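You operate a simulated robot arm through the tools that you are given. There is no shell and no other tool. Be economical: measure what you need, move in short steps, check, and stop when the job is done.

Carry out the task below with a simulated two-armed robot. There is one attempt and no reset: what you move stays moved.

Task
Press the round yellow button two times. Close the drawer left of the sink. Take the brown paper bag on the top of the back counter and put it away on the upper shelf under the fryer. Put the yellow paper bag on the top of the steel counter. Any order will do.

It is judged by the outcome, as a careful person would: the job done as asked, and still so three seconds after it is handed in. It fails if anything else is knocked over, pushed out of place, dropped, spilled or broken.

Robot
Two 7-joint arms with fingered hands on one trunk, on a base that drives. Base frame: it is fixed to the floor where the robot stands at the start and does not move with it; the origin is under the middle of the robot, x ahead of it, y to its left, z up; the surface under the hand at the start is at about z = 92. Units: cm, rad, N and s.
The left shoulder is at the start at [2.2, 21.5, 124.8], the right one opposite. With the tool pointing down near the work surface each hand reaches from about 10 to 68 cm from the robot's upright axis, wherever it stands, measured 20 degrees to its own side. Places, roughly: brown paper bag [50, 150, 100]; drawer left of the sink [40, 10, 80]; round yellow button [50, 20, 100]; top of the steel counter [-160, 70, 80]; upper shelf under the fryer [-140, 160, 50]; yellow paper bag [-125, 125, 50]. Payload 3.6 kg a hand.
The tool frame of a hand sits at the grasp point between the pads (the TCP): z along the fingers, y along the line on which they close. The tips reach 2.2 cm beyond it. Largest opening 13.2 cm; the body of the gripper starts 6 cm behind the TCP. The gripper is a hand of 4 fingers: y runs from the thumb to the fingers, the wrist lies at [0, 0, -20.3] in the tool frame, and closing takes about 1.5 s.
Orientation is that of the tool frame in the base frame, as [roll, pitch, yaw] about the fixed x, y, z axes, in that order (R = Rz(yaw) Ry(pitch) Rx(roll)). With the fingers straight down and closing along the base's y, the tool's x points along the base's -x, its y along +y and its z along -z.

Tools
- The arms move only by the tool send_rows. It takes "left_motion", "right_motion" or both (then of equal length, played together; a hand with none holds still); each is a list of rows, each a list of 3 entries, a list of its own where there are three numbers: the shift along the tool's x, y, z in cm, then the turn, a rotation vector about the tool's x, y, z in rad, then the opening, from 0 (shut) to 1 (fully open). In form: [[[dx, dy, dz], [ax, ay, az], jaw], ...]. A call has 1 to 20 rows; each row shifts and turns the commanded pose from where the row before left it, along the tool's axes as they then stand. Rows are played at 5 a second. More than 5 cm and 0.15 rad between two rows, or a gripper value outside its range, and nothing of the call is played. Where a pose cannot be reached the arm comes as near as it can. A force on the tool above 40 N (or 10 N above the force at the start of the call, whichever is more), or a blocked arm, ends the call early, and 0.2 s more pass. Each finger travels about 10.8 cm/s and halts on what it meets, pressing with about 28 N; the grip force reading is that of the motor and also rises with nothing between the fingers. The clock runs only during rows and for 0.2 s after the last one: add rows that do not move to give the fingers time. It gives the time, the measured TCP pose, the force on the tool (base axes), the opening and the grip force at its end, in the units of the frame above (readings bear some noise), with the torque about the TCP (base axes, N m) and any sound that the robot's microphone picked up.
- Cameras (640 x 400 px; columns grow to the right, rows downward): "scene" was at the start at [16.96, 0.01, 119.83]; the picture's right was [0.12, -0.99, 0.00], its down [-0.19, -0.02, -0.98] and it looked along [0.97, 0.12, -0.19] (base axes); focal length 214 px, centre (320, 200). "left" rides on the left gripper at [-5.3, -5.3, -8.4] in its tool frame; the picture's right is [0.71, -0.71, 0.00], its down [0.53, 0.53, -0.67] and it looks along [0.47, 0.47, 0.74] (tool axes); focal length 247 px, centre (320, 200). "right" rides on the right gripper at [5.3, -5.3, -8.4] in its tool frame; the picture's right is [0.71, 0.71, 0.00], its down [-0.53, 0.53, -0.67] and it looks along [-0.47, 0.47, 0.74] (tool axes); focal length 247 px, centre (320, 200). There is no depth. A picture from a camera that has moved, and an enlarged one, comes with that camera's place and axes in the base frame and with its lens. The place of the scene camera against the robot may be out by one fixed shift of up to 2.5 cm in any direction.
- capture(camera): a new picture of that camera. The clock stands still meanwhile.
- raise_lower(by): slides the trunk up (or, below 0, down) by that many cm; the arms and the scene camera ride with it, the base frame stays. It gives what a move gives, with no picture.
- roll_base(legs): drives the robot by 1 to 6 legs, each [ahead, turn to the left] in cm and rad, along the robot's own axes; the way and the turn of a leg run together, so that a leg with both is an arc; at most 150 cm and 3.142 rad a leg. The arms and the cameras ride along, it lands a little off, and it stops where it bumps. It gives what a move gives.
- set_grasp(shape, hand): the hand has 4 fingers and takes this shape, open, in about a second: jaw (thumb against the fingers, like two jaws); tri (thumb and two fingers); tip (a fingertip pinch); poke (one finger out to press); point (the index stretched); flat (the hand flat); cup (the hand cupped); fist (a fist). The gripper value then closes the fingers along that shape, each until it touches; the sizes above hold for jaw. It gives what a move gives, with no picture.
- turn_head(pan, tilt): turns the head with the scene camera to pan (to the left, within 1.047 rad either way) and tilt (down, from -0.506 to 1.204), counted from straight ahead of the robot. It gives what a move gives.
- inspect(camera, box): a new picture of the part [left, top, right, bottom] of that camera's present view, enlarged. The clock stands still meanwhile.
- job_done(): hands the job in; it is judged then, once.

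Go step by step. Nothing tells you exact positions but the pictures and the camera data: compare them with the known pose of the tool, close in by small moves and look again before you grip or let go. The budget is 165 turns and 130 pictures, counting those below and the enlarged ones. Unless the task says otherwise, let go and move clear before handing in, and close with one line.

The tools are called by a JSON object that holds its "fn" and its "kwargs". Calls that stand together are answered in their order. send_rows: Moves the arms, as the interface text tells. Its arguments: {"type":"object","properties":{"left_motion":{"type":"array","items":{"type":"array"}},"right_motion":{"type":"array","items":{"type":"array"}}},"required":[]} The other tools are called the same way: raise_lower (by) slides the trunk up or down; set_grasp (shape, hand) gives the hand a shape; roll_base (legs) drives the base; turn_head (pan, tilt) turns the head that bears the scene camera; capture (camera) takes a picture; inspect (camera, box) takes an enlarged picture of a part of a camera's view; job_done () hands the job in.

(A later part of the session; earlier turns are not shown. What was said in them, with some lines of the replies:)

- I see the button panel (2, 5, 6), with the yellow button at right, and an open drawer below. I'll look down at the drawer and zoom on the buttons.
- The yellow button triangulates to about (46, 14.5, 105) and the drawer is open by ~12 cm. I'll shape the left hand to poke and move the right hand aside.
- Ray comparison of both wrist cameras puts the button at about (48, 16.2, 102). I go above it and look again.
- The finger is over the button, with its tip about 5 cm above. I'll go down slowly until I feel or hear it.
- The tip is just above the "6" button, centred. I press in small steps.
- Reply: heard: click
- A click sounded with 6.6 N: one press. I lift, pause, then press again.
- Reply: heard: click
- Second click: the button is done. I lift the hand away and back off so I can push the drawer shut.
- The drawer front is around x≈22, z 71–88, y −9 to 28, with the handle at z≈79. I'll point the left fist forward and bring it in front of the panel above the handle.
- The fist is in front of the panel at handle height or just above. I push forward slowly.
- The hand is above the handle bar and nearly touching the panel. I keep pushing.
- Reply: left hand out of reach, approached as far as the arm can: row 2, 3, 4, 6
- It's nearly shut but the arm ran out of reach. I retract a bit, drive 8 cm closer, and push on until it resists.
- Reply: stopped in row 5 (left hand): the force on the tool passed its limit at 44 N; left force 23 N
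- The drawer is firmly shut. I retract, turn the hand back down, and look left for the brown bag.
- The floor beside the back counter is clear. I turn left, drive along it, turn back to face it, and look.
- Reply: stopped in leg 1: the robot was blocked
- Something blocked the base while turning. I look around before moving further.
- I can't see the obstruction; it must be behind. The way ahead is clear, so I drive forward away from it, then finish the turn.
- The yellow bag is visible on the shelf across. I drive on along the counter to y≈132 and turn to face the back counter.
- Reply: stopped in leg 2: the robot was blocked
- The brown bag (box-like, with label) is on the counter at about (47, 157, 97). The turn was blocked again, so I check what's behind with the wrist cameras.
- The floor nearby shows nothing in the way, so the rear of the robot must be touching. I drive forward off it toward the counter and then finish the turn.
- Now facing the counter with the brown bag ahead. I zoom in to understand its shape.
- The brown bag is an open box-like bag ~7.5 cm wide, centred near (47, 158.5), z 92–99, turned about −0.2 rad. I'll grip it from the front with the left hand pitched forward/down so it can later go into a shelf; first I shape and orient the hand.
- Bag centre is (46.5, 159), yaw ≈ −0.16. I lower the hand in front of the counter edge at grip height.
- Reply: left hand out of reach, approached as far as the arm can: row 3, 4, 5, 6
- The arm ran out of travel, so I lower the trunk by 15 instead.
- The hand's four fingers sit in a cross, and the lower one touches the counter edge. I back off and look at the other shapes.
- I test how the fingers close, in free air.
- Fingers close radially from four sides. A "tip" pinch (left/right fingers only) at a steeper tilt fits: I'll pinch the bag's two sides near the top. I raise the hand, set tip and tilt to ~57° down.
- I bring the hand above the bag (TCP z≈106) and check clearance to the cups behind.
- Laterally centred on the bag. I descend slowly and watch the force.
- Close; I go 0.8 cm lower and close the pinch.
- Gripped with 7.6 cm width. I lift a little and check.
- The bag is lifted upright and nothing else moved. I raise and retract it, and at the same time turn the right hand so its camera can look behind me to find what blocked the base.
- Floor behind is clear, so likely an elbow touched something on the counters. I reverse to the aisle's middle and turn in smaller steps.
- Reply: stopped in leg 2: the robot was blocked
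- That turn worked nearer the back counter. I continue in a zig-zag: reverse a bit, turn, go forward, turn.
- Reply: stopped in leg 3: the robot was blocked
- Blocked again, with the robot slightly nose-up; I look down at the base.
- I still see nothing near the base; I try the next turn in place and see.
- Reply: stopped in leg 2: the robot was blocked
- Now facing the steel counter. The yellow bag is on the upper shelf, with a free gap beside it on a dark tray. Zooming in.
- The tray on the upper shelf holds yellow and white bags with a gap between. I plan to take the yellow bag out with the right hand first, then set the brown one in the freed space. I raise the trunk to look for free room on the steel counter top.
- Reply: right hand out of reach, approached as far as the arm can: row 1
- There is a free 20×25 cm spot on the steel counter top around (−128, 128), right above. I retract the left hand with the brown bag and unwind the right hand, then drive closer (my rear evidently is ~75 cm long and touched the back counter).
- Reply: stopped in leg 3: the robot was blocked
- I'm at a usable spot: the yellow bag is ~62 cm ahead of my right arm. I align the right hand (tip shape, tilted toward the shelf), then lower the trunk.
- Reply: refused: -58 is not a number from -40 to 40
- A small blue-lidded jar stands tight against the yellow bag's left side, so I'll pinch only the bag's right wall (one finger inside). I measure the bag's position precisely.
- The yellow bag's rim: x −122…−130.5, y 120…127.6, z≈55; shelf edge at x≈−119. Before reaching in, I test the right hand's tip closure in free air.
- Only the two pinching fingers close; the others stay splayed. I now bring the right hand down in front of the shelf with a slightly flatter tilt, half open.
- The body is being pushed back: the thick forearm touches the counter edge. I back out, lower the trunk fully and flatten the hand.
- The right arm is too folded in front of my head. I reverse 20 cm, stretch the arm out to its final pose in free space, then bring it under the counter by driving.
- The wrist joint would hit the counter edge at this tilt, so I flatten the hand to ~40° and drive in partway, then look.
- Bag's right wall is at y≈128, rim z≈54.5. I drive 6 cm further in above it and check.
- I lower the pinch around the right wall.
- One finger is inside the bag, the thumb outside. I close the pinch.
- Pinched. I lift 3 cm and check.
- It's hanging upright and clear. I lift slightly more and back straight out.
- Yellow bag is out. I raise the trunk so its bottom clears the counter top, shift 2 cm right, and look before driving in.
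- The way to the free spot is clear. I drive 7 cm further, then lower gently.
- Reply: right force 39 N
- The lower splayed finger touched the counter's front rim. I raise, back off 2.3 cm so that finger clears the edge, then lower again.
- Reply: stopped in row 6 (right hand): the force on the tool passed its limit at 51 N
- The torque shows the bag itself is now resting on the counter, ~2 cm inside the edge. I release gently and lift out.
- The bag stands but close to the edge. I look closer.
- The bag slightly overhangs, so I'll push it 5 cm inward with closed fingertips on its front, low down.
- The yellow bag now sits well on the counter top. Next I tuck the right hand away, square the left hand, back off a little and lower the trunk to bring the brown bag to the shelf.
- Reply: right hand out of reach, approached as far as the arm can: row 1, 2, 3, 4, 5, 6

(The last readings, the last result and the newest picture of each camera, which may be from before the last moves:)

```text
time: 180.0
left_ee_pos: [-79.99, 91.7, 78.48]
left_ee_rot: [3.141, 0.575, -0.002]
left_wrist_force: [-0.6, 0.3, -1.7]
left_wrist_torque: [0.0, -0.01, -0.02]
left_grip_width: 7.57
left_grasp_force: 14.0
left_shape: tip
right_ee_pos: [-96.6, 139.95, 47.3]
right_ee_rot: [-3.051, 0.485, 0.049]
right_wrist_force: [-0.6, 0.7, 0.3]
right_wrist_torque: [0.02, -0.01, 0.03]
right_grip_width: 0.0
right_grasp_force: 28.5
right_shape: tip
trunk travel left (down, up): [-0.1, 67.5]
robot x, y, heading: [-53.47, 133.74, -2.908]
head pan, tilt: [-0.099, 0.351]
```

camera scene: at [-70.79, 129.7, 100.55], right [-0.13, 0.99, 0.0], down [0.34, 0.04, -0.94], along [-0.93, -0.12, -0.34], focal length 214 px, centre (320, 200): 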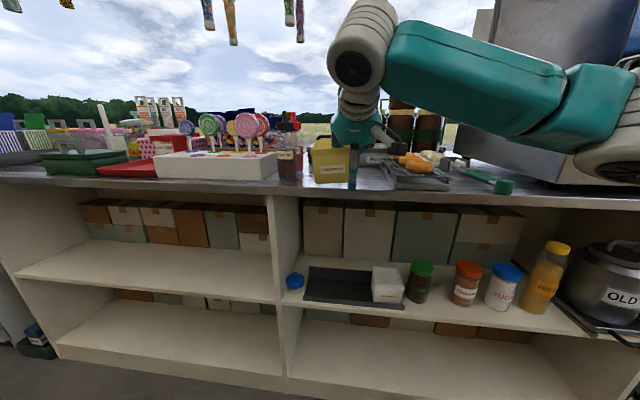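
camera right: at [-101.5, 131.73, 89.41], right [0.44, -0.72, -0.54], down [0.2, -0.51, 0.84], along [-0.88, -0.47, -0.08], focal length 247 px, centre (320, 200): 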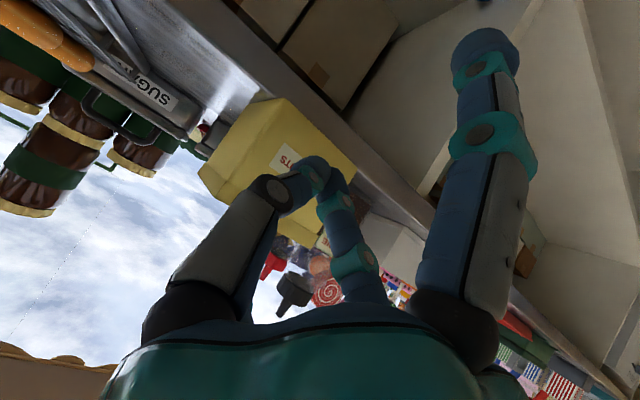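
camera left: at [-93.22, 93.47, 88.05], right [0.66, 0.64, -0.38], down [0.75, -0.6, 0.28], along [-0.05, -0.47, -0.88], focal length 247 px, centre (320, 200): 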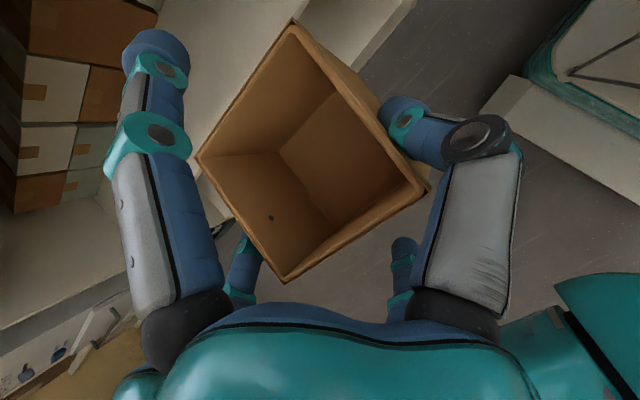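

{"fn": "send_rows", "kwargs": {"right_motion": [[[0.9, -3.5, -0.5], [0, 0, 0], 0], [[0.9, -3.5, -0.5], [0, 0, 0], 0], [[0.9, -3.5, -0.5], [0, 0, 0], 0], [[0.9, -3.5, -0.5], [0, 0, 0], 0], [[0, 0, 0], [0, 0, 0], 0]]}}

{"fn": "turn_head", "kwargs": {"pan": -0.2, "tilt": 0.35}}

{"fn": "capture", "kwargs": {"camera": "scene"}}

```text
time: 181.2
left_ee_pos: [-80.01, 91.61, 78.6]
left_ee_rot: [3.141, 0.574, 0.001]
left_wrist_force: [-0.4, -0.5, -0.1]
left_wrist_torque: [-0.01, 0.01, 0.03]
left_grip_width: 7.53
left_grasp_force: 13.9
left_shape: tip
right_ee_pos: [-100.41, 145.34, 44.47]
right_ee_rot: [-3.051, 0.484, 0.049]
right_wrist_force: [-0.2, -0.1, -0.4]
right_wrist_torque: [0.0, -0.02, 0.0]
right_grip_width: 0.0
right_grasp_force: 28.1
right_shape: tip
right hand out of reach, approached as far as the arm can: row 1, 2, 3, 4
trunk travel left (down, up): [-0.1, 67.5]
robot x, y, heading: [-53.26, 134.5, -2.914]
head pan, tilt: [-0.099, 0.351]
```

```text
time: 181.8
left_ee_pos: [-79.99, 91.6, 78.58]
left_ee_rot: [3.141, 0.574, -0.002]
left_wrist_force: [0.7, -0.5, -0.2]
left_wrist_torque: [-0.01, -0.04, -0.01]
left_grip_width: 7.57
left_grasp_force: 14.1
left_shape: tip
right_ee_pos: [-100.35, 145.32, 44.52]
right_ee_rot: [-3.054, 0.484, 0.048]
right_wrist_force: [0.3, 0.4, -0.8]
right_wrist_torque: [0.01, -0.02, -0.01]
right_grip_width: 0.0
right_grasp_force: 27.8
right_shape: tip
trunk travel left (down, up): [-0.1, 67.5]
robot x, y, heading: [-53.31, 134.0, -2.91]
head pan, tilt: [-0.201, 0.351]
```

```text
21 pictures are left
camera scene: at [-70.81, 130.66, 64.5], right [-0.03, 1.0, 0.0], down [0.34, 0.01, -0.94], along [-0.94, -0.03, -0.34], focal length 214 px, centre (320, 200)
```

scene: 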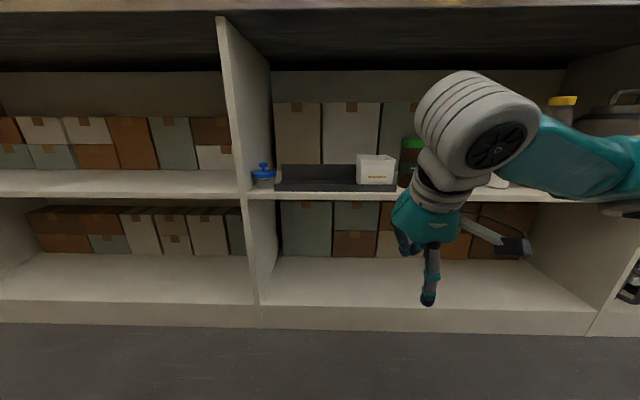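

The right arm is stretched awkwardly; I bring it up and closer with the fingers pointing down.

{"fn": "send_rows", "kwargs": {"right_motion": [[[0, 0, -4], [0, 0.12, 0], 0], [[0, 0, -4], [0, 0.12, 0], 0], [[0, 0, -4], [0, 0.12, 0], 0], [[1, 0, -4], [0, 0.12, 0], 0], [[2, 0, -4], [0, 0, 0], 0], [[2, 0, -4], [0, 0, 0], 0], [[3, 0, -3], [0, 0, 0], 0], [[3, 0, -3], [0, 0, 0], 0], [[3, 0, -3], [0, 0, 0], 0], [[0, 0, 0], [0, 0, 0], 0]]}}

```text
time: 183.9
left_ee_pos: [-80.04, 91.79, 78.5]
left_ee_rot: [-3.14, 0.576, 0.0]
left_wrist_force: [0.1, -0.3, -0.2]
left_wrist_torque: [-0.04, -0.01, -0.01]
left_grip_width: 7.56
left_grasp_force: 14.1
left_shape: tip
right_ee_pos: [-82.91, 142.2, 76.14]
right_ee_rot: [-3.065, 0.032, -0.003]
right_wrist_force: [-31.3, -3.3, -4.4]
right_wrist_torque: [-0.12, 0.93, 0.01]
right_grip_width: 0.01
right_grasp_force: 28.2
right_shape: tip
right hand out of reach, approached as far as the arm can: row 1
trunk travel left (down, up): [-0.1, 67.5]
robot x, y, heading: [-53.54, 133.7, -2.912]
head pan, tilt: [-0.201, 0.351]
stopped in row 10 (right hand): the force on the tool passed its limit at 47 N (the readings are from after the stop); the commanded pose is now the measured one
```

It touched my own body; I relieve it and shift it right.

{"fn": "send_rows", "kwargs": {"right_motion": [[[-2.5, 0, 0], [0, 0, 0], 0], [[0, -4, 0], [0, 0, 0], 0], [[0, -4, 0], [0, 0, 0], 0], [[0, -4, 0], [0, 0, 0], 0], [[0, 0, 0], [0, 0, 0], 0]]}}

{"fn": "capture", "kwargs": {"camera": "scene"}}

```text
time: 184.7
left_ee_pos: [-79.99, 91.62, 78.54]
left_ee_rot: [-3.14, 0.573, -0.001]
left_wrist_force: [-0.8, -0.7, -1.2]
left_wrist_torque: [0.01, -0.01, -0.05]
left_grip_width: 7.57
left_grasp_force: 13.9
left_shape: tip
right_ee_pos: [-85.26, 148.19, 76.99]
right_ee_rot: [-3.081, 0.029, -0.008]
right_wrist_force: [-23.3, 4.4, 23.9]
right_wrist_torque: [0.19, -0.62, 0.31]
right_grip_width: 0.0
right_grasp_force: 28.3
right_shape: tip
trunk travel left (down, up): [-0.1, 67.5]
robot x, y, heading: [-53.4, 133.6, -2.913]
head pan, tilt: [-0.201, 0.351]
stopped in row 3 (right hand): the force on the tool passed its limit at 46 N (the readings are from after the stop); the commanded pose is now the measured one
```

```text
20 pictures are left
camera scene: at [-70.82, 130.63, 64.5], right [-0.03, 1.0, 0.0], down [0.34, 0.01, -0.94], along [-0.94, -0.03, -0.34], focal length 214 px, centre (320, 200)
```

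scene: 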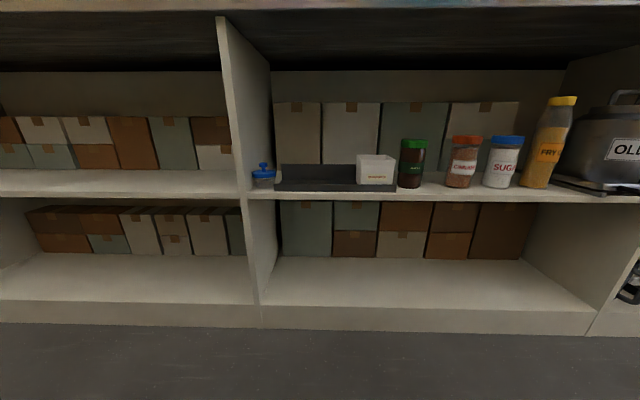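

{"fn": "set_grasp", "kwargs": {"shape": "fist", "hand": "right"}}

{"fn": "send_rows", "kwargs": {"right_motion": [[[-2, 0, 0], [0, 0, 0], 0], [[-1, 0, 0], [0, 0, 0], 0], [[0, 0, 0], [0, 0, 0], 0]], "left_motion": [[[-1.05, -3.43, 2.65], [0, 0, 0], 0.15], [[-1.05, -3.43, 2.65], [0, 0, 0], 0.15], [[-1.05, -3.43, 2.65], [0, 0, 0], 0.15]]}}

```text
time: 185.6
left_ee_pos: [-80.06, 91.74, 78.56]
left_ee_rot: [3.141, 0.574, -0.004]
left_wrist_force: [0.1, 0.3, 0.7]
left_wrist_torque: [0.0, -0.01, 0.03]
left_grip_width: 7.56
left_grasp_force: 14.0
left_shape: tip
right_ee_pos: [-85.21, 148.24, 76.84]
right_ee_rot: [-3.08, 0.024, -0.004]
right_wrist_force: [-0.3, 0.2, -0.2]
right_wrist_torque: [0.0, 0.02, 0.01]
right_grip_width: 0.0
right_grasp_force: 0.1
right_shape: fist
trunk travel left (down, up): [-0.1, 67.5]
robot x, y, heading: [-53.59, 133.93, -2.91]
head pan, tilt: [-0.201, 0.351]
```

```text
time: 186.4
left_ee_pos: [-87.05, 101.81, 73.59]
left_ee_rot: [3.141, 0.573, 0.001]
left_wrist_force: [-0.2, -0.6, 0.3]
left_wrist_torque: [0.03, 0.0, 0.02]
left_grip_width: 7.56
left_grasp_force: 14.2
left_shape: tip
right_ee_pos: [-88.25, 147.99, 76.92]
right_ee_rot: [-3.08, 0.023, -0.003]
right_wrist_force: [0.3, -0.4, 0.1]
right_wrist_torque: [0.03, 0.01, -0.01]
right_grip_width: 0.0
right_grasp_force: 0.1
right_shape: fist
trunk travel left (down, up): [-0.1, 67.5]
robot x, y, heading: [-53.88, 134.29, -2.913]
head pan, tilt: [-0.201, 0.351]
```

Right hand is now clear. I continue extending the left hand with the brown bag.

{"fn": "send_rows", "kwargs": {"left_motion": [[[-1.05, -3.43, 2.65], [0, 0, 0], 0.15], [[-1.05, -3.43, 2.65], [0, 0, 0], 0.15], [[-1.05, -3.43, 2.65], [0, 0, 0], 0.15], [[-1.05, -3.43, 2.65], [0, 0, 0], 0.15], [[-1.05, -3.43, 2.65], [0, 0, 0], 0.15], [[-1.05, -3.43, 2.65], [0, 0, 0], 0.15], [[-1.05, -3.43, 2.65], [0, 0, 0], 0.15], [[-1.05, -3.43, 2.65], [0, 0, 0], 0.15], [[-1.05, -3.43, 2.65], [0, 0, 0], 0.15], [[0, 0, 0], [0, 0, 0], 0.15]]}}

{"fn": "capture", "kwargs": {"camera": "scene"}}

```text
time: 188.6
left_ee_pos: [-94.53, 111.54, 69.11]
left_ee_rot: [-3.141, 0.574, -0.002]
left_wrist_force: [-0.2, -0.4, -0.4]
left_wrist_torque: [0.03, -0.03, -0.03]
left_grip_width: 7.56
left_grasp_force: 14.2
left_shape: tip
left hand out of reach, approached as far as the arm can: row 3, 4, 5, 6, 7, 8, 9
right_ee_pos: [-88.2, 148.23, 76.94]
right_ee_rot: [-3.081, 0.022, -0.003]
right_wrist_force: [0.1, -0.2, -0.6]
right_wrist_torque: [0.01, 0.0, 0.01]
right_grip_width: 0.0
right_grasp_force: 0.2
right_shape: fist
trunk travel left (down, up): [-0.1, 67.5]
robot x, y, heading: [-53.59, 134.09, -2.914]
head pan, tilt: [-0.201, 0.351]
```

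```text
19 pictures are left
camera scene: at [-70.82, 130.66, 64.5], right [-0.03, 1.0, 0.0], down [0.34, 0.01, -0.94], along [-0.94, -0.03, -0.34], focal length 214 px, centre (320, 200)
```

scene: 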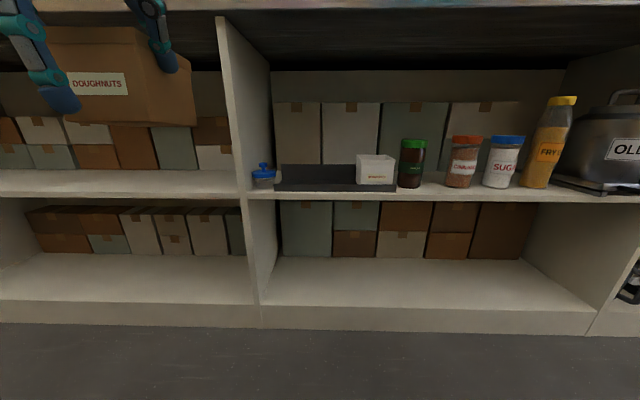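

The left arm can't reach that far across; I need to stand ~24 cm further toward +y. I'll turn left, reverse 24 cm, and turn back.

{"fn": "roll_base", "kwargs": {"legs": [[0, 0.7], [0, 0.63], [-24, 0]]}}

```text
time: 191.3
left_ee_pos: [-69.58, 90.04, 69.31]
left_ee_rot: [3.14, 0.575, 0.709]
left_wrist_force: [-0.1, -1.0, -1.2]
left_wrist_torque: [0.04, 0.0, -0.01]
left_grip_width: 7.58
left_grasp_force: 14.0
left_shape: tip
right_ee_pos: [-88.97, 122.0, 77.06]
right_ee_rot: [-3.082, 0.024, 0.711]
right_wrist_force: [-0.2, -0.1, -0.8]
right_wrist_torque: [-0.02, 0.0, 0.01]
right_grip_width: 0.0
right_grasp_force: 0.1
right_shape: fist
trunk travel left (down, up): [-0.1, 67.5]
robot x, y, heading: [-56.36, 136.39, -2.198]
head pan, tilt: [-0.201, 0.351]
stopped in leg 2: the robot was blocked; the commanded pose is now the measured one
```

Rear corner likely touched the back counter. I go forward 12 first, then turn further and reverse.

{"fn": "roll_base", "kwargs": {"legs": [[12, 0], [0, 0.6], [-30, 0]]}}

```text
time: 192.1
left_ee_pos: [-71.04, 88.04, 69.6]
left_ee_rot: [-3.139, 0.581, 0.711]
left_wrist_force: [0.0, -0.5, -0.2]
left_wrist_torque: [0.05, 0.01, -0.02]
left_grip_width: 7.55
left_grasp_force: 13.9
left_shape: tip
right_ee_pos: [-90.03, 119.92, 77.64]
right_ee_rot: [-3.085, 0.036, 0.712]
right_wrist_force: [-0.6, 0.5, 0.1]
right_wrist_torque: [0.0, -0.01, -0.01]
right_grip_width: 0.0
right_grasp_force: 0.0
right_shape: fist
trunk travel left (down, up): [-0.1, 67.5]
robot x, y, heading: [-57.97, 133.71, -2.199]
head pan, tilt: [-0.201, 0.351]
stopped in leg 1: the robot was blocked; the commanded pose is now the measured one
```

{"fn": "turn_head", "kwargs": {"pan": 0, "tilt": 1.2}}

{"fn": "capture", "kwargs": {"camera": "scene"}}

{"fn": "capture", "kwargs": {"camera": "right"}}

```text
time: 193.3
left_ee_pos: [-70.92, 88.01, 69.49]
left_ee_rot: [-3.14, 0.582, 0.711]
left_wrist_force: [0.4, -0.4, 0.0]
left_wrist_torque: [0.0, 0.0, -0.02]
left_grip_width: 7.56
left_grasp_force: 14.2
left_shape: tip
right_ee_pos: [-89.9, 119.91, 77.6]
right_ee_rot: [-3.083, 0.035, 0.711]
right_wrist_force: [0.1, 0.0, -0.1]
right_wrist_torque: [-0.03, -0.02, 0.02]
right_grip_width: 0.0
right_grasp_force: 0.1
right_shape: fist
trunk travel left (down, up): [-0.1, 67.5]
robot x, y, heading: [-57.83, 133.67, -2.201]
head pan, tilt: [0.0, 1.201]
```

```text
18 pictures are left
camera scene: at [-65.93, 121.54, 57.88], right [-0.81, 0.59, 0.0], down [0.55, 0.75, -0.37], along [-0.22, -0.3, -0.93], focal length 214 px, centre (320, 200)
```

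scene: 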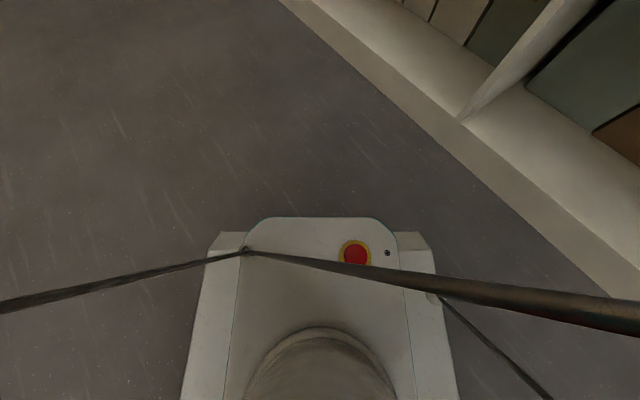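

```text
17 pictures are left
camera right: at [-88.96, 127.15, 85.99], right [0.99, -0.07, -0.07], down [-0.01, -0.76, 0.65], along [-0.1, -0.65, -0.75], focal length 247 px, centre (320, 200)
```

right: 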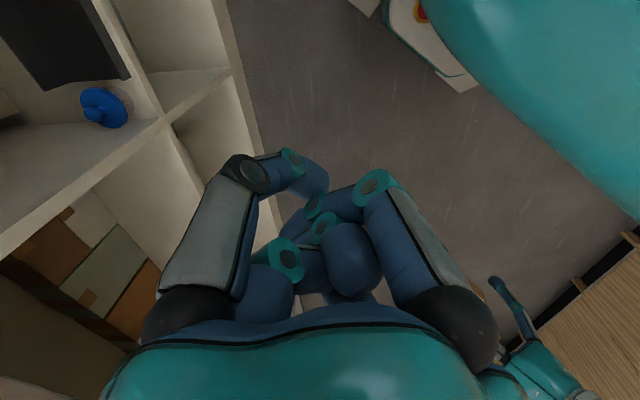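

Rather than shifting sideways, turning right to heading ~2.95 puts the slot on the left arm's own side. I try that turn.

{"fn": "roll_base", "kwargs": {"legs": [[0, -0.6], [0, -0.55]]}}

```text
time: 193.9
left_ee_pos: [-70.94, 88.11, 69.53]
left_ee_rot: [-3.141, 0.58, 0.709]
left_wrist_force: [0.3, 0.1, -0.8]
left_wrist_torque: [0.03, 0.0, 0.0]
left_grip_width: 7.57
left_grasp_force: 13.7
left_shape: tip
right_ee_pos: [-90.1, 119.95, 77.59]
right_ee_rot: [-3.086, 0.036, 0.714]
right_wrist_force: [-0.4, -0.1, -0.1]
right_wrist_torque: [0.01, 0.02, 0.01]
right_grip_width: 0.0
right_grasp_force: 0.0
right_shape: fist
trunk travel left (down, up): [-0.1, 67.5]
robot x, y, heading: [-58.03, 134.13, -2.199]
head pan, tilt: [0.0, 1.201]
stopped in leg 1: the robot was blocked; the commanded pose is now the measured one
```

{"fn": "roll_base", "kwargs": {"legs": [[-6, 0], [0, -0.4]]}}

```text
time: 196.1
left_ee_pos: [-84.74, 101.29, 69.48]
left_ee_rot: [3.141, 0.572, 0.311]
left_wrist_force: [-1.0, -0.4, -0.5]
left_wrist_torque: [-0.03, -0.03, 0.0]
left_grip_width: 7.56
left_grasp_force: 13.9
left_shape: tip
right_ee_pos: [-90.17, 138.08, 77.37]
right_ee_rot: [-3.084, 0.028, 0.314]
right_wrist_force: [0.7, 0.2, -0.6]
right_wrist_torque: [-0.02, 0.0, 0.0]
right_grip_width: 0.0
right_grasp_force: 0.0
right_shape: fist
trunk travel left (down, up): [-0.1, 67.5]
robot x, y, heading: [-53.89, 136.78, -2.6]
head pan, tilt: [0.0, 1.201]
```

{"fn": "roll_base", "kwargs": {"legs": [[4, 0], [0, -0.4], [0, -0.35]]}}

```text
time: 198.6
left_ee_pos: [-100.05, 113.86, 69.4]
left_ee_rot: [-3.123, 0.564, -0.068]
left_wrist_force: [-0.5, 0.4, -0.4]
left_wrist_torque: [0.0, 0.0, 0.03]
left_grip_width: 7.6
left_grasp_force: 13.7
left_shape: tip
right_ee_pos: [-90.22, 150.25, 77.56]
right_ee_rot: [-3.088, 0.029, -0.092]
right_wrist_force: [0.6, 0.4, 0.0]
right_wrist_torque: [-0.01, 0.0, 0.0]
right_grip_width: 0.0
right_grasp_force: 0.1
right_shape: fist
trunk travel left (down, up): [-0.1, 67.5]
robot x, y, heading: [-57.47, 132.43, -2.998]
head pan, tilt: [0.0, 1.201]
stopped in leg 3: the robot was blocked; the commanded pose is now the measured one
```

Heading is now ~3.285. I test how far the left hand can reach across from here.

{"fn": "send_rows", "kwargs": {"left_motion": [[[0, -3, 0], [0, 0, 0], 0.15], [[0, -3, 0], [0, 0, 0], 0.15], [[0, -3, 0], [0, 0, 0], 0.15], [[0, 0, 0], [0, 0, 0], 0.15]]}}

```text
time: 199.6
left_ee_pos: [-100.11, 113.97, 69.24]
left_ee_rot: [-3.12, 0.564, -0.068]
left_wrist_force: [-0.3, -0.6, -0.3]
left_wrist_torque: [0.0, -0.01, -0.03]
left_grip_width: 7.58
left_grasp_force: 13.8
left_shape: tip
left hand out of reach, approached as far as the arm can: row 1, 2, 3
right_ee_pos: [-90.42, 150.27, 77.67]
right_ee_rot: [-3.086, 0.03, -0.094]
right_wrist_force: [0.7, -0.4, -1.0]
right_wrist_torque: [-0.03, -0.01, -0.02]
right_grip_width: 0.0
right_grasp_force: 0.1
right_shape: fist
trunk travel left (down, up): [-0.1, 67.5]
robot x, y, heading: [-57.36, 132.47, -3.004]
head pan, tilt: [0.0, 1.201]
```

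{"fn": "send_rows", "kwargs": {"left_motion": [[[0, 0, 0], [0.077, 0, 0.12], 0.15], [[0, 0, 0], [0.077, 0, 0.12], 0.15], [[0, -3, 0], [0, 0, 0], 0.15], [[0, -3, 0], [0, 0, 0], 0.15], [[0, -3, 0], [0, 0, 0], 0.15], [[0, 0, 0], [0, 0, 0], 0.15]]}}

```text
time: 201.0
left_ee_pos: [-98.95, 117.06, 69.61]
left_ee_rot: [-3.119, 0.566, -0.352]
left_wrist_force: [0.0, 0.6, -1.3]
left_wrist_torque: [0.01, 0.0, -0.03]
left_grip_width: 7.54
left_grasp_force: 13.8
left_shape: tip
left hand out of reach, approached as far as the arm can: row 4, 5
right_ee_pos: [-90.44, 150.25, 77.47]
right_ee_rot: [-3.089, 0.03, -0.092]
right_wrist_force: [-0.3, 0.3, 0.2]
right_wrist_torque: [-0.01, -0.01, 0.02]
right_grip_width: 0.0
right_grasp_force: 0.1
right_shape: fist
trunk travel left (down, up): [-0.1, 67.5]
robot x, y, heading: [-57.11, 132.33, -3.004]
head pan, tilt: [0.0, 1.201]
```

{"fn": "roll_base", "kwargs": {"legs": [[-9, 0], [0, -0.35]]}}

```text
time: 202.8
left_ee_pos: [-92.27, 124.41, 69.68]
left_ee_rot: [-3.101, 0.569, -0.482]
left_wrist_force: [0.3, 0.6, -0.7]
left_wrist_torque: [-0.02, 0.02, 0.0]
left_grip_width: 7.56
left_grasp_force: 14.2
left_shape: tip
right_ee_pos: [-78.04, 156.45, 77.56]
right_ee_rot: [-3.084, 0.03, -0.256]
right_wrist_force: [-0.6, -0.4, -0.3]
right_wrist_torque: [-0.01, 0.0, 0.0]
right_grip_width: 0.0
right_grasp_force: 0.0
right_shape: fist
trunk travel left (down, up): [-0.1, 67.5]
robot x, y, heading: [-48.3, 132.76, 3.122]
head pan, tilt: [0.0, 1.201]
stopped in leg 2: the robot was blocked; the commanded pose is now the measured one
```

{"fn": "roll_base", "kwargs": {"legs": [[6, 0], [0, -0.3]]}}

```text
time: 205.2
left_ee_pos: [-100.08, 136.76, 72.05]
left_ee_rot: [-3.09, 0.638, -0.716]
left_wrist_force: [0.4, -1.1, -0.9]
left_wrist_torque: [0.02, 0.04, 0.02]
left_grip_width: 7.34
left_grasp_force: 13.8
left_shape: tip
right_ee_pos: [-75.3, 164.18, 77.57]
right_ee_rot: [-3.083, 0.026, -0.557]
right_wrist_force: [0.6, -0.4, 0.5]
right_wrist_torque: [-0.02, -0.02, 0.0]
right_grip_width: 0.0
right_grasp_force: 0.0
right_shape: fist
trunk travel left (down, up): [-0.1, 67.5]
robot x, y, heading: [-54.71, 131.52, 2.826]
head pan, tilt: [0.0, 1.201]
stopped in leg 2: the robot was blocked; the commanded pose is now the measured one
```

The turn succeeded (heading 2.83). The left reading changed a bit, so I check the bag.

{"fn": "capture", "kwargs": {"camera": "left"}}

{"fn": "turn_head", "kwargs": {"pan": 0.3, "tilt": 0.2}}

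{"fn": "capture", "kwargs": {"camera": "scene"}}

```text
16 pictures are left
camera left: at [-96.3, 139.88, 82.22], right [0.91, 0.14, -0.39], down [0.24, -0.95, 0.2], along [-0.34, -0.28, -0.9], focal length 247 px, centre (320, 200)
```

left: 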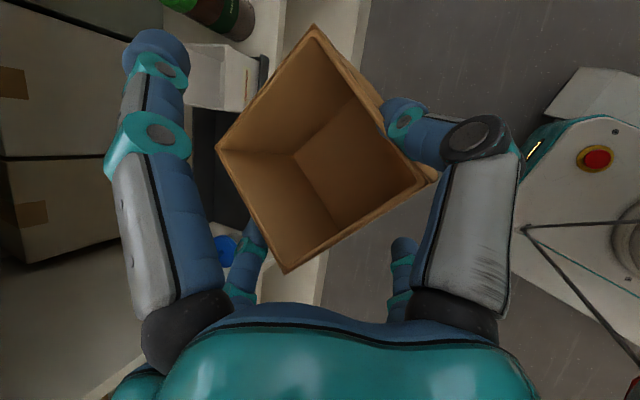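

```text
time: 206.4
left_ee_pos: [-100.16, 136.84, 71.92]
left_ee_rot: [-3.089, 0.636, -0.717]
left_wrist_force: [0.7, -0.3, -0.2]
left_wrist_torque: [0.01, 0.01, -0.02]
left_grip_width: 7.34
left_grasp_force: 14.2
left_shape: tip
right_ee_pos: [-75.22, 164.06, 77.75]
right_ee_rot: [-3.083, 0.029, -0.558]
right_wrist_force: [0.3, -0.2, 0.2]
right_wrist_torque: [0.0, 0.02, -0.01]
right_grip_width: 0.03
right_grasp_force: 0.1
right_shape: fist
trunk travel left (down, up): [-0.1, 67.5]
robot x, y, heading: [-54.58, 131.46, 2.82]
head pan, tilt: [0.3, 0.201]
```

```text
15 pictures are left
camera scene: at [-71.54, 133.05, 65.9], right [0.02, 1.0, 0.0], down [0.2, 0.0, -0.98], along [-0.98, 0.02, -0.2], focal length 214 px, centre (320, 200)
```

scene: 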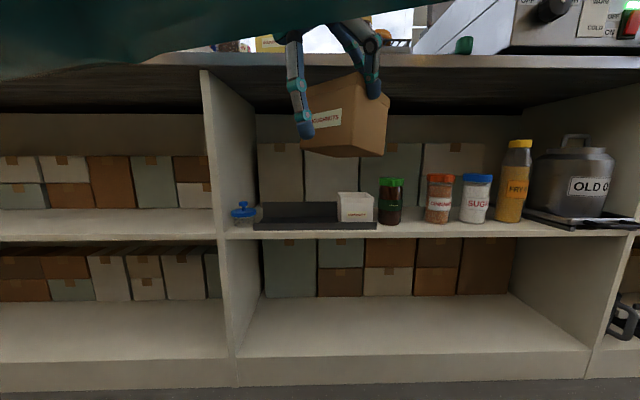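

The bag tipped a few degrees in the grip but is held. I rotate the hand to face the shelf squarely and look.

{"fn": "send_rows", "kwargs": {"left_motion": [[[0, 0, 0], [-0.0853, -0.006, -0.1151], 0.1], [[0, 0, 0], [-0.0853, -0.006, -0.1151], 0.1], [[0, 0, 0], [-0.0853, -0.006, -0.1151], 0.1], [[0, 0, 0], [-0.0853, -0.006, -0.1151], 0.1], [[0, 0, 0], [-0.0853, -0.006, -0.1151], 0.1], [[0, 0, 0], [0, 0, 0], 0.1]]}}

```text
time: 207.8
left_ee_pos: [-105.44, 130.08, 76.42]
left_ee_rot: [-3.089, 0.638, -0.046]
left_wrist_force: [0.4, -0.1, 0.1]
left_wrist_torque: [-0.02, 0.0, 0.0]
left_grip_width: 7.32
left_grasp_force: 14.0
left_shape: tip
left hand out of reach, approached as far as the arm can: row 1, 2, 3, 4, 5
right_ee_pos: [-75.39, 164.16, 77.76]
right_ee_rot: [-3.084, 0.03, -0.558]
right_wrist_force: [0.4, -0.3, -0.2]
right_wrist_torque: [0.02, 0.05, 0.01]
right_grip_width: 0.01
right_grasp_force: 0.1
right_shape: fist
trunk travel left (down, up): [-0.1, 67.5]
robot x, y, heading: [-54.64, 131.31, 2.826]
head pan, tilt: [0.3, 0.201]
```

{"fn": "send_rows", "kwargs": {"left_motion": [[[2.2, 0.87, 2.83], [0, 0, 0], 0.1], [[2.2, 0.87, 2.83], [0, 0, 0], 0.1], [[2.2, 0.87, 2.83], [0, 0, 0], 0.1], [[2.2, 0.87, 2.83], [0, 0, 0], 0.1], [[0, 0, 0], [0, 0, 0], 0.1]]}}

{"fn": "capture", "kwargs": {"camera": "scene"}}

```text
time: 209.0
left_ee_pos: [-105.27, 127.22, 61.95]
left_ee_rot: [-3.089, 0.636, 0.001]
left_wrist_force: [-0.4, 0.1, -0.2]
left_wrist_torque: [-0.02, -0.03, -0.01]
left_grip_width: 7.35
left_grasp_force: 14.1
left_shape: tip
right_ee_pos: [-75.36, 164.06, 77.65]
right_ee_rot: [-3.083, 0.027, -0.558]
right_wrist_force: [-0.2, -0.1, -0.2]
right_wrist_torque: [-0.03, 0.0, 0.02]
right_grip_width: 0.01
right_grasp_force: 0.0
right_shape: fist
trunk travel left (down, up): [-0.1, 67.5]
robot x, y, heading: [-54.71, 131.84, 2.823]
head pan, tilt: [0.3, 0.201]
```

```text
14 pictures are left
camera scene: at [-71.55, 133.04, 65.9], right [0.02, 1.0, 0.0], down [0.2, 0.0, -0.98], along [-0.98, 0.02, -0.2], focal length 214 px, centre (320, 200)
```

scene: 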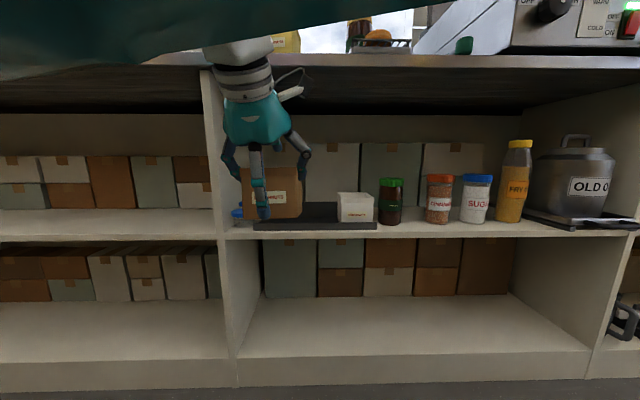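

The left hand reaches well now. I zoom in to check the bag's level.

{"fn": "inspect", "kwargs": {"camera": "scene", "box": [200, 120, 400, 250]}}

{"fn": "capture", "kwargs": {"camera": "left"}}

```text
3.08 times, centred on (300, 185) of scene
camera zoom: at [-71.55, 133.04, 65.9], right [0.02, 1.0, 0.0], down [0.2, 0.0, -0.98], along [-0.98, 0.02, -0.2], focal length 660 px, centre (382, 246)
```

zoom: 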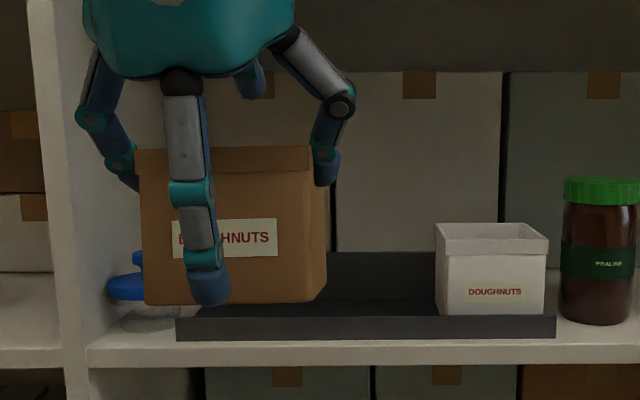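

```text
12 pictures are left
camera left: at [-104.35, 132.02, 72.13], right [0.59, 0.71, -0.39], down [0.8, -0.56, 0.2], along [-0.08, -0.43, -0.9], focal length 247 px, centre (320, 200)
```

left: 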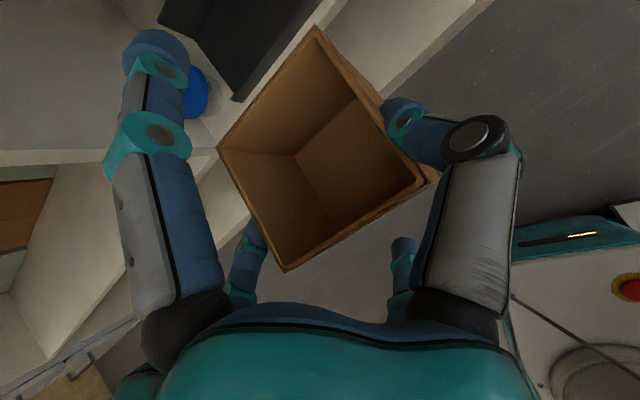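

The bag hangs level. I move it forward over the shelf edge, just above the tray lip height.

{"fn": "send_rows", "kwargs": {"left_motion": [[[-1.4, 0.17, 2.41], [0, 0, 0], 0.1], [[-1.4, 0.17, 2.41], [0, 0, 0], 0.1], [[-1.4, 0.17, 2.41], [0, 0, 0], 0.1], [[-2.05, 0, 1.52], [0, 0, 0], 0.1], [[-2.05, 0, 1.52], [0, 0, 0], 0.1], [[0, 0, 0], [0, 0, 0], 0.1]]}}

{"fn": "inspect", "kwargs": {"camera": "scene", "box": [180, 20, 400, 250]}}

```text
time: 210.4
left_ee_pos: [-118.0, 127.09, 58.65]
left_ee_rot: [-3.09, 0.637, -0.002]
left_wrist_force: [0.1, -0.5, -0.8]
left_wrist_torque: [0.02, -0.07, 0.01]
left_grip_width: 7.35
left_grasp_force: 14.1
left_shape: tip
right_ee_pos: [-75.18, 164.23, 77.79]
right_ee_rot: [-3.085, 0.028, -0.56]
right_wrist_force: [0.6, 0.4, 0.4]
right_wrist_torque: [0.03, -0.01, 0.01]
right_grip_width: 0.0
right_grasp_force: 0.0
right_shape: fist
trunk travel left (down, up): [-0.1, 67.5]
robot x, y, heading: [-54.43, 131.14, 2.82]
head pan, tilt: [0.3, 0.201]
```

```text
1.74 times, centred on (290, 135) of scene
camera zoom: at [-71.55, 133.05, 65.9], right [0.02, 1.0, 0.0], down [0.2, 0.0, -0.98], along [-0.98, 0.02, -0.2], focal length 373 px, centre (372, 313)
```

zoom: 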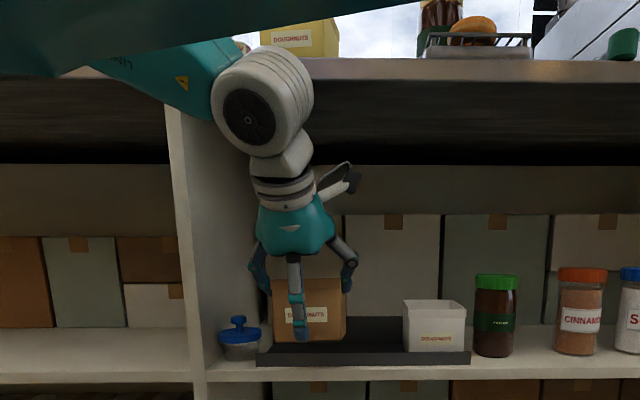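

Clearance of the wrist below the counter looks fine. I drive in 4 cm, check readings, then the rest.

{"fn": "roll_base", "kwargs": {"legs": [[4, 0]]}}

```text
time: 211.3
left_ee_pos: [-121.76, 128.29, 58.81]
left_ee_rot: [-3.09, 0.638, 0.0]
left_wrist_force: [-0.6, 0.1, -1.0]
left_wrist_torque: [-0.03, -0.04, 0.01]
left_grip_width: 7.33
left_grasp_force: 13.8
left_shape: tip
right_ee_pos: [-79.2, 165.52, 77.66]
right_ee_rot: [-3.087, 0.028, -0.558]
right_wrist_force: [-0.1, 0.9, -0.1]
right_wrist_torque: [0.01, -0.02, 0.0]
right_grip_width: 0.01
right_grasp_force: 0.0
right_shape: fist
trunk travel left (down, up): [-0.1, 67.5]
robot x, y, heading: [-58.38, 132.77, 2.817]
head pan, tilt: [0.3, 0.201]
```

{"fn": "roll_base", "kwargs": {"legs": [[4, 0]]}}

{"fn": "inspect", "kwargs": {"camera": "scene", "box": [200, 100, 400, 250]}}

{"fn": "capture", "kwargs": {"camera": "left"}}

```text
time: 212.2
left_ee_pos: [-125.73, 129.56, 58.89]
left_ee_rot: [-3.09, 0.638, 0.0]
left_wrist_force: [0.2, -0.9, -0.6]
left_wrist_torque: [0.03, 0.01, 0.01]
left_grip_width: 7.35
left_grasp_force: 13.8
left_shape: tip
right_ee_pos: [-83.02, 166.76, 77.69]
right_ee_rot: [-3.084, 0.029, -0.557]
right_wrist_force: [0.0, -0.6, -0.4]
right_wrist_torque: [-0.01, -0.03, -0.01]
right_grip_width: 0.02
right_grasp_force: 0.1
right_shape: fist
trunk travel left (down, up): [-0.1, 67.5]
robot x, y, heading: [-62.26, 134.09, 2.822]
head pan, tilt: [0.3, 0.201]
```

```text
2.67 times, centred on (300, 175) of scene
camera zoom: at [-79.35, 135.62, 65.9], right [0.02, 1.0, 0.0], down [0.2, 0.0, -0.98], along [-0.98, 0.02, -0.2], focal length 572 px, centre (373, 267)
```

zoom: 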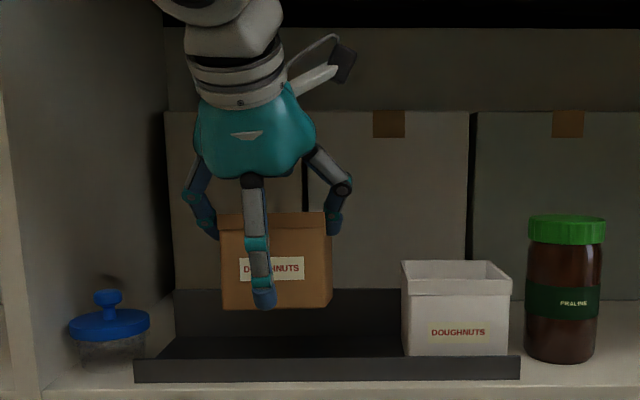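

```text
9 pictures are left
camera left: at [-124.82, 134.38, 68.98], right [0.59, 0.71, -0.39], down [0.8, -0.56, 0.2], along [-0.08, -0.43, -0.9], focal length 247 px, centre (320, 200)
```

left: 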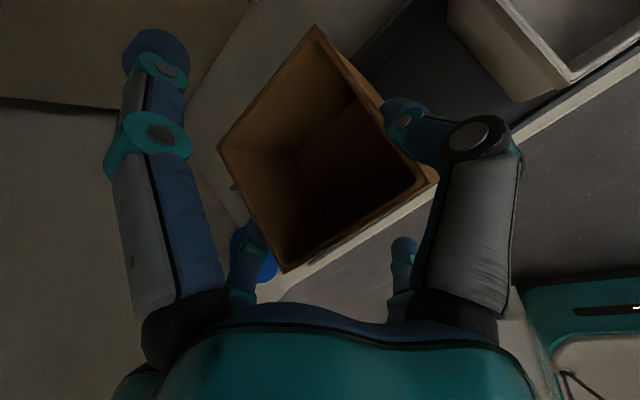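

The bag is over the empty tray slot. I lower slowly until it touches.

{"fn": "send_rows", "kwargs": {"left_motion": [[[0.3, 0, 0.4], [0, 0, 0], 0.1], [[0.3, 0, 0.4], [0, 0, 0], 0.1], [[0.3, 0, 0.4], [0, 0, 0], 0.1], [[0.3, 0, 0.4], [0, 0, 0], 0.1], [[0.3, 0, 0.4], [0, 0, 0], 0.1], [[0, 0, 0], [0, 0, 0], 0.1]]}}

```text
time: 213.6
left_ee_pos: [-125.7, 129.78, 56.3]
left_ee_rot: [-3.091, 0.639, -0.001]
left_wrist_force: [-0.9, 0.6, -0.5]
left_wrist_torque: [0.03, -0.01, 0.0]
left_grip_width: 7.32
left_grasp_force: 14.1
left_shape: tip
right_ee_pos: [-83.16, 166.68, 77.78]
right_ee_rot: [-3.084, 0.027, -0.556]
right_wrist_force: [-0.3, -0.1, 0.2]
right_wrist_torque: [0.01, 0.0, -0.01]
right_grip_width: 0.0
right_grasp_force: 0.1
right_shape: fist
trunk travel left (down, up): [-0.1, 67.5]
robot x, y, heading: [-62.4, 133.81, 2.824]
head pan, tilt: [0.3, 0.201]
```

{"fn": "send_rows", "kwargs": {"left_motion": [[[0.18, 0, 0.24], [0, 0, 0], 0.1], [[0.18, 0, 0.24], [0, 0, 0], 0.1], [[0.18, 0, 0.24], [0, 0, 0], 0.1], [[0, 0, 0], [0, 0, 0], 0.1]]}}

{"fn": "inspect", "kwargs": {"camera": "scene", "box": [200, 100, 400, 250]}}

```text
time: 214.6
left_ee_pos: [-125.74, 129.65, 55.51]
left_ee_rot: [-3.091, 0.639, 0.0]
left_wrist_force: [0.2, 0.0, -0.4]
left_wrist_torque: [0.0, -0.01, -0.05]
left_grip_width: 7.32
left_grasp_force: 13.7
left_shape: tip
right_ee_pos: [-83.03, 166.77, 77.84]
right_ee_rot: [-3.085, 0.027, -0.555]
right_wrist_force: [0.2, 0.2, 0.1]
right_wrist_torque: [0.02, 0.0, -0.03]
right_grip_width: 0.0
right_grasp_force: 0.1
right_shape: fist
trunk travel left (down, up): [-0.1, 67.5]
robot x, y, heading: [-62.27, 133.71, 2.822]
head pan, tilt: [0.3, 0.201]
```

```text
2.67 times, centred on (300, 175) of scene
camera zoom: at [-79.35, 135.62, 65.9], right [0.02, 1.0, 0.0], down [0.2, 0.0, -0.98], along [-0.98, 0.02, -0.2], focal length 572 px, centre (373, 267)
```

zoom: 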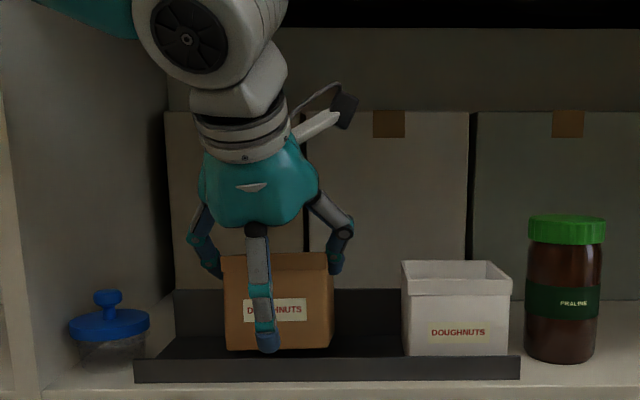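

Almost down; a few more millimetres.

{"fn": "send_rows", "kwargs": {"left_motion": [[[0.12, 0, 0.16], [0, 0, 0], 0.1], [[0.12, 0, 0.16], [0, 0, 0], 0.1], [[0.12, 0, 0.16], [0, 0, 0], 0.1], [[0, 0, 0], [0, 0, 0], 0.1]]}}

```text
time: 215.6
left_ee_pos: [-125.64, 129.74, 54.94]
left_ee_rot: [-3.091, 0.64, -0.001]
left_wrist_force: [-0.3, -0.4, -0.5]
left_wrist_torque: [0.02, -0.01, -0.03]
left_grip_width: 7.34
left_grasp_force: 14.4
left_shape: tip
right_ee_pos: [-83.05, 166.77, 77.84]
right_ee_rot: [-3.082, 0.028, -0.556]
right_wrist_force: [0.0, -0.2, -0.3]
right_wrist_torque: [0.03, 0.0, 0.01]
right_grip_width: 0.0
right_grasp_force: 0.2
right_shape: fist
trunk travel left (down, up): [-0.1, 67.5]
robot x, y, heading: [-62.21, 134.03, 2.824]
head pan, tilt: [0.3, 0.201]
```

{"fn": "send_rows", "kwargs": {"left_motion": [[[0.12, 0, 0.16], [0, 0, 0], 0.1], [[0.12, 0, 0.16], [0, 0, 0], 0.1], [[0.12, 0, 0.16], [0, 0, 0], 0.1], [[0.12, 0, 0.16], [0, 0, 0], 0.1]]}}

```text
time: 216.6
left_ee_pos: [-125.63, 129.75, 54.11]
left_ee_rot: [-3.089, 0.64, 0.001]
left_wrist_force: [-0.1, 0.1, 0.3]
left_wrist_torque: [-0.1, 0.05, -0.02]
left_grip_width: 7.32
left_grasp_force: 13.8
left_shape: tip
right_ee_pos: [-83.01, 166.78, 77.74]
right_ee_rot: [-3.084, 0.027, -0.558]
right_wrist_force: [0.9, -0.1, 0.4]
right_wrist_torque: [0.01, 0.0, -0.02]
right_grip_width: 0.01
right_grasp_force: 0.0
right_shape: fist
trunk travel left (down, up): [-0.1, 67.5]
robot x, y, heading: [-62.15, 133.97, 2.823]
head pan, tilt: [0.3, 0.201]
```

{"fn": "send_rows", "kwargs": {"left_motion": [[[0.12, 0, 0.16], [0, 0, 0], 0.1], [[0.06, 0, 0.08], [0, 0, 0], 0.1], [[0, 0, 0], [0, 0, 0], 0.1]]}}

{"fn": "inspect", "kwargs": {"camera": "scene", "box": [220, 160, 380, 250]}}

```text
time: 217.4
left_ee_pos: [-125.59, 129.87, 53.91]
left_ee_rot: [-3.087, 0.642, 0.003]
left_wrist_force: [-1.8, 0.1, 6.9]
left_wrist_torque: [-0.28, 0.12, -0.05]
left_grip_width: 7.33
left_grasp_force: 14.1
left_shape: tip
right_ee_pos: [-83.1, 166.73, 77.98]
right_ee_rot: [-3.083, 0.028, -0.557]
right_wrist_force: [0.2, 0.2, 0.4]
right_wrist_torque: [-0.01, 0.01, 0.01]
right_grip_width: 0.0
right_grasp_force: 0.1
right_shape: fist
trunk travel left (down, up): [-0.1, 67.5]
robot x, y, heading: [-62.15, 133.81, 2.825]
head pan, tilt: [0.3, 0.201]
```

```text
4.00 times, centred on (300, 205) of scene
camera zoom: at [-79.32, 135.62, 65.92], right [0.02, 1.0, 0.0], down [0.2, 0.0, -0.98], along [-0.98, 0.02, -0.2], focal length 858 px, centre (400, 180)
```

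zoom: 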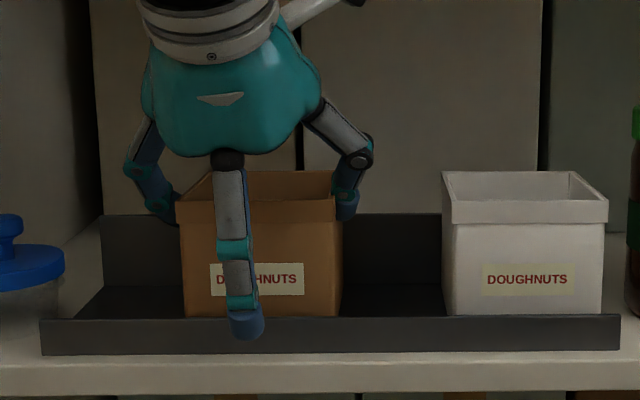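

It is resting in the tray (6.9 N). I release gently, raise, and back out.

{"fn": "send_rows", "kwargs": {"left_motion": [[[0, 0, 0], [0, 0, 0], 0.5], [[0, 0, 0], [0, 0, 0], 0.6], [[0, 0, 0], [0, 0, 0], 0.7], [[0, 0, 0], [0, 0, 0], 0.8], [[0, 0, 0], [0, 0, 0], 0.8], [[-0.6, 0, -0.8], [0, 0, 0], 0.8], [[-0.6, 0, -0.8], [0, 0, 0], 0.8], [[-0.6, 0, -0.8], [0, 0, 0], 0.8], [[-0.6, 0, -0.8], [0, 0, 0], 0.8], [[0, 0, 0], [0, 0, 0], 0.8]]}}

{"fn": "inspect", "kwargs": {"camera": "scene", "box": [220, 130, 380, 250]}}

```text
time: 219.6
left_ee_pos: [-125.76, 129.66, 57.77]
left_ee_rot: [-3.089, 0.638, 0.0]
left_wrist_force: [0.3, 0.4, 0.0]
left_wrist_torque: [0.0, 0.0, 0.02]
left_grip_width: 10.55
left_grasp_force: 0.0
left_shape: tip
right_ee_pos: [-83.07, 166.74, 77.92]
right_ee_rot: [-3.084, 0.028, -0.557]
right_wrist_force: [0.0, 0.3, 0.3]
right_wrist_torque: [0.02, -0.03, 0.01]
right_grip_width: 0.0
right_grasp_force: 0.1
right_shape: fist
trunk travel left (down, up): [-0.1, 67.5]
robot x, y, heading: [-62.2, 134.11, 2.825]
head pan, tilt: [0.3, 0.201]
```

```text
3.33 times, centred on (300, 190) of scene
camera zoom: at [-79.34, 135.62, 65.9], right [0.02, 1.0, 0.0], down [0.2, 0.0, -0.98], along [-0.98, 0.02, -0.2], focal length 715 px, centre (387, 233)
```

zoom: 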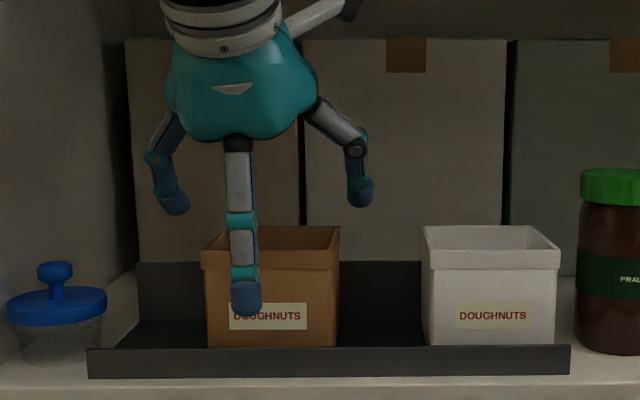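

Released cleanly. I back out and verify.

{"fn": "roll_base", "kwargs": {"legs": [[-13, 0]]}}

{"fn": "capture", "kwargs": {"camera": "scene"}}

```text
time: 220.9
left_ee_pos: [-113.42, 125.56, 57.77]
left_ee_rot: [-3.09, 0.641, 0.0]
left_wrist_force: [0.3, 0.1, -0.5]
left_wrist_torque: [0.0, 0.0, 0.01]
left_grip_width: 10.53
left_grasp_force: 0.0
left_shape: tip
right_ee_pos: [-70.61, 162.71, 77.83]
right_ee_rot: [-3.084, 0.025, -0.555]
right_wrist_force: [0.2, 0.2, 0.0]
right_wrist_torque: [0.01, 0.0, 0.01]
right_grip_width: 0.01
right_grasp_force: 0.0
right_shape: fist
trunk travel left (down, up): [-0.1, 67.5]
robot x, y, heading: [-49.8, 129.86, 2.818]
head pan, tilt: [0.3, 0.201]
```

```text
5 pictures are left
camera scene: at [-66.91, 131.52, 65.9], right [0.02, 1.0, 0.0], down [0.2, 0.0, -0.98], along [-0.98, 0.02, -0.2], focal length 214 px, centre (320, 200)
```

scene: 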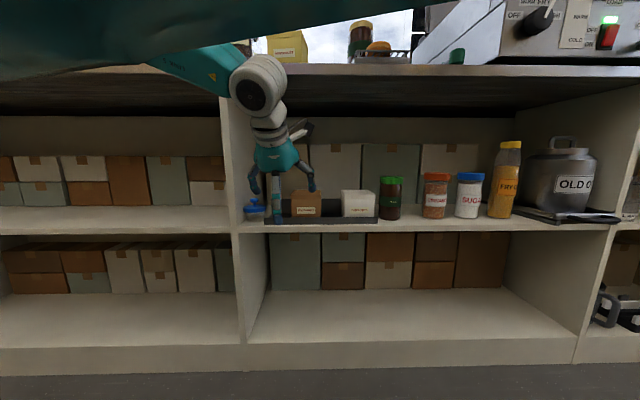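

Both bags stand where they should. I pull the left hand fully clear and take a last look.

{"fn": "send_rows", "kwargs": {"left_motion": [[[2.4, 0, -1.8], [0, 0, 0], 0.8], [[2.4, 0, -1.8], [0, 0, 0], 0.8], [[2.4, 0, -1.8], [0, 0, 0], 0.8], [[0, 0, 0], [0, 0, 0], 0.8]]}}

{"fn": "inspect", "kwargs": {"camera": "scene", "box": [220, 20, 420, 240]}}

```text
time: 221.9
left_ee_pos: [-104.35, 125.36, 57.91]
left_ee_rot: [-3.09, 0.641, -0.001]
left_wrist_force: [0.7, -0.6, 0.2]
left_wrist_torque: [0.02, 0.0, 0.01]
left_grip_width: 10.54
left_grasp_force: 0.0
left_shape: tip
right_ee_pos: [-70.63, 162.64, 77.79]
right_ee_rot: [-3.084, 0.028, -0.558]
right_wrist_force: [-0.4, 0.0, -0.5]
right_wrist_torque: [0.0, 0.0, 0.01]
right_grip_width: 0.0
right_grasp_force: 0.1
right_shape: fist
trunk travel left (down, up): [-0.1, 67.5]
robot x, y, heading: [-49.76, 129.62, 2.822]
head pan, tilt: [0.3, 0.201]
```

```text
1.82 times, centred on (320, 130) of scene
camera zoom: at [-66.9, 131.52, 65.9], right [0.02, 1.0, 0.0], down [0.2, 0.0, -0.98], along [-0.98, 0.02, -0.2], focal length 390 px, centre (320, 327)
```

zoom: 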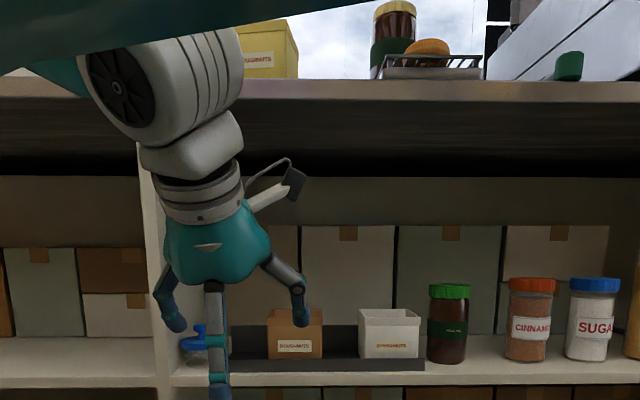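

Everything is in place: I heard the button click twice, the drawer is shut, the brown bag is on the upper shelf, and the yellow bag is on the counter top. My hands are clear, so I hand in now.

{"fn": "job_done", "kwargs": {}}

```text
The job is handed in.
```

I did all four parts and handed the job in: I pressed the yellow button twice (two clicks heard), closed the drawer, put the brown bag on the upper shelf under the fryer, and set the yellow bag on the steel counter top. The base bumped something I could not see several times while turning. Nothing looked moved in my last pictures, but I did not look at the drawer and button side again after that.
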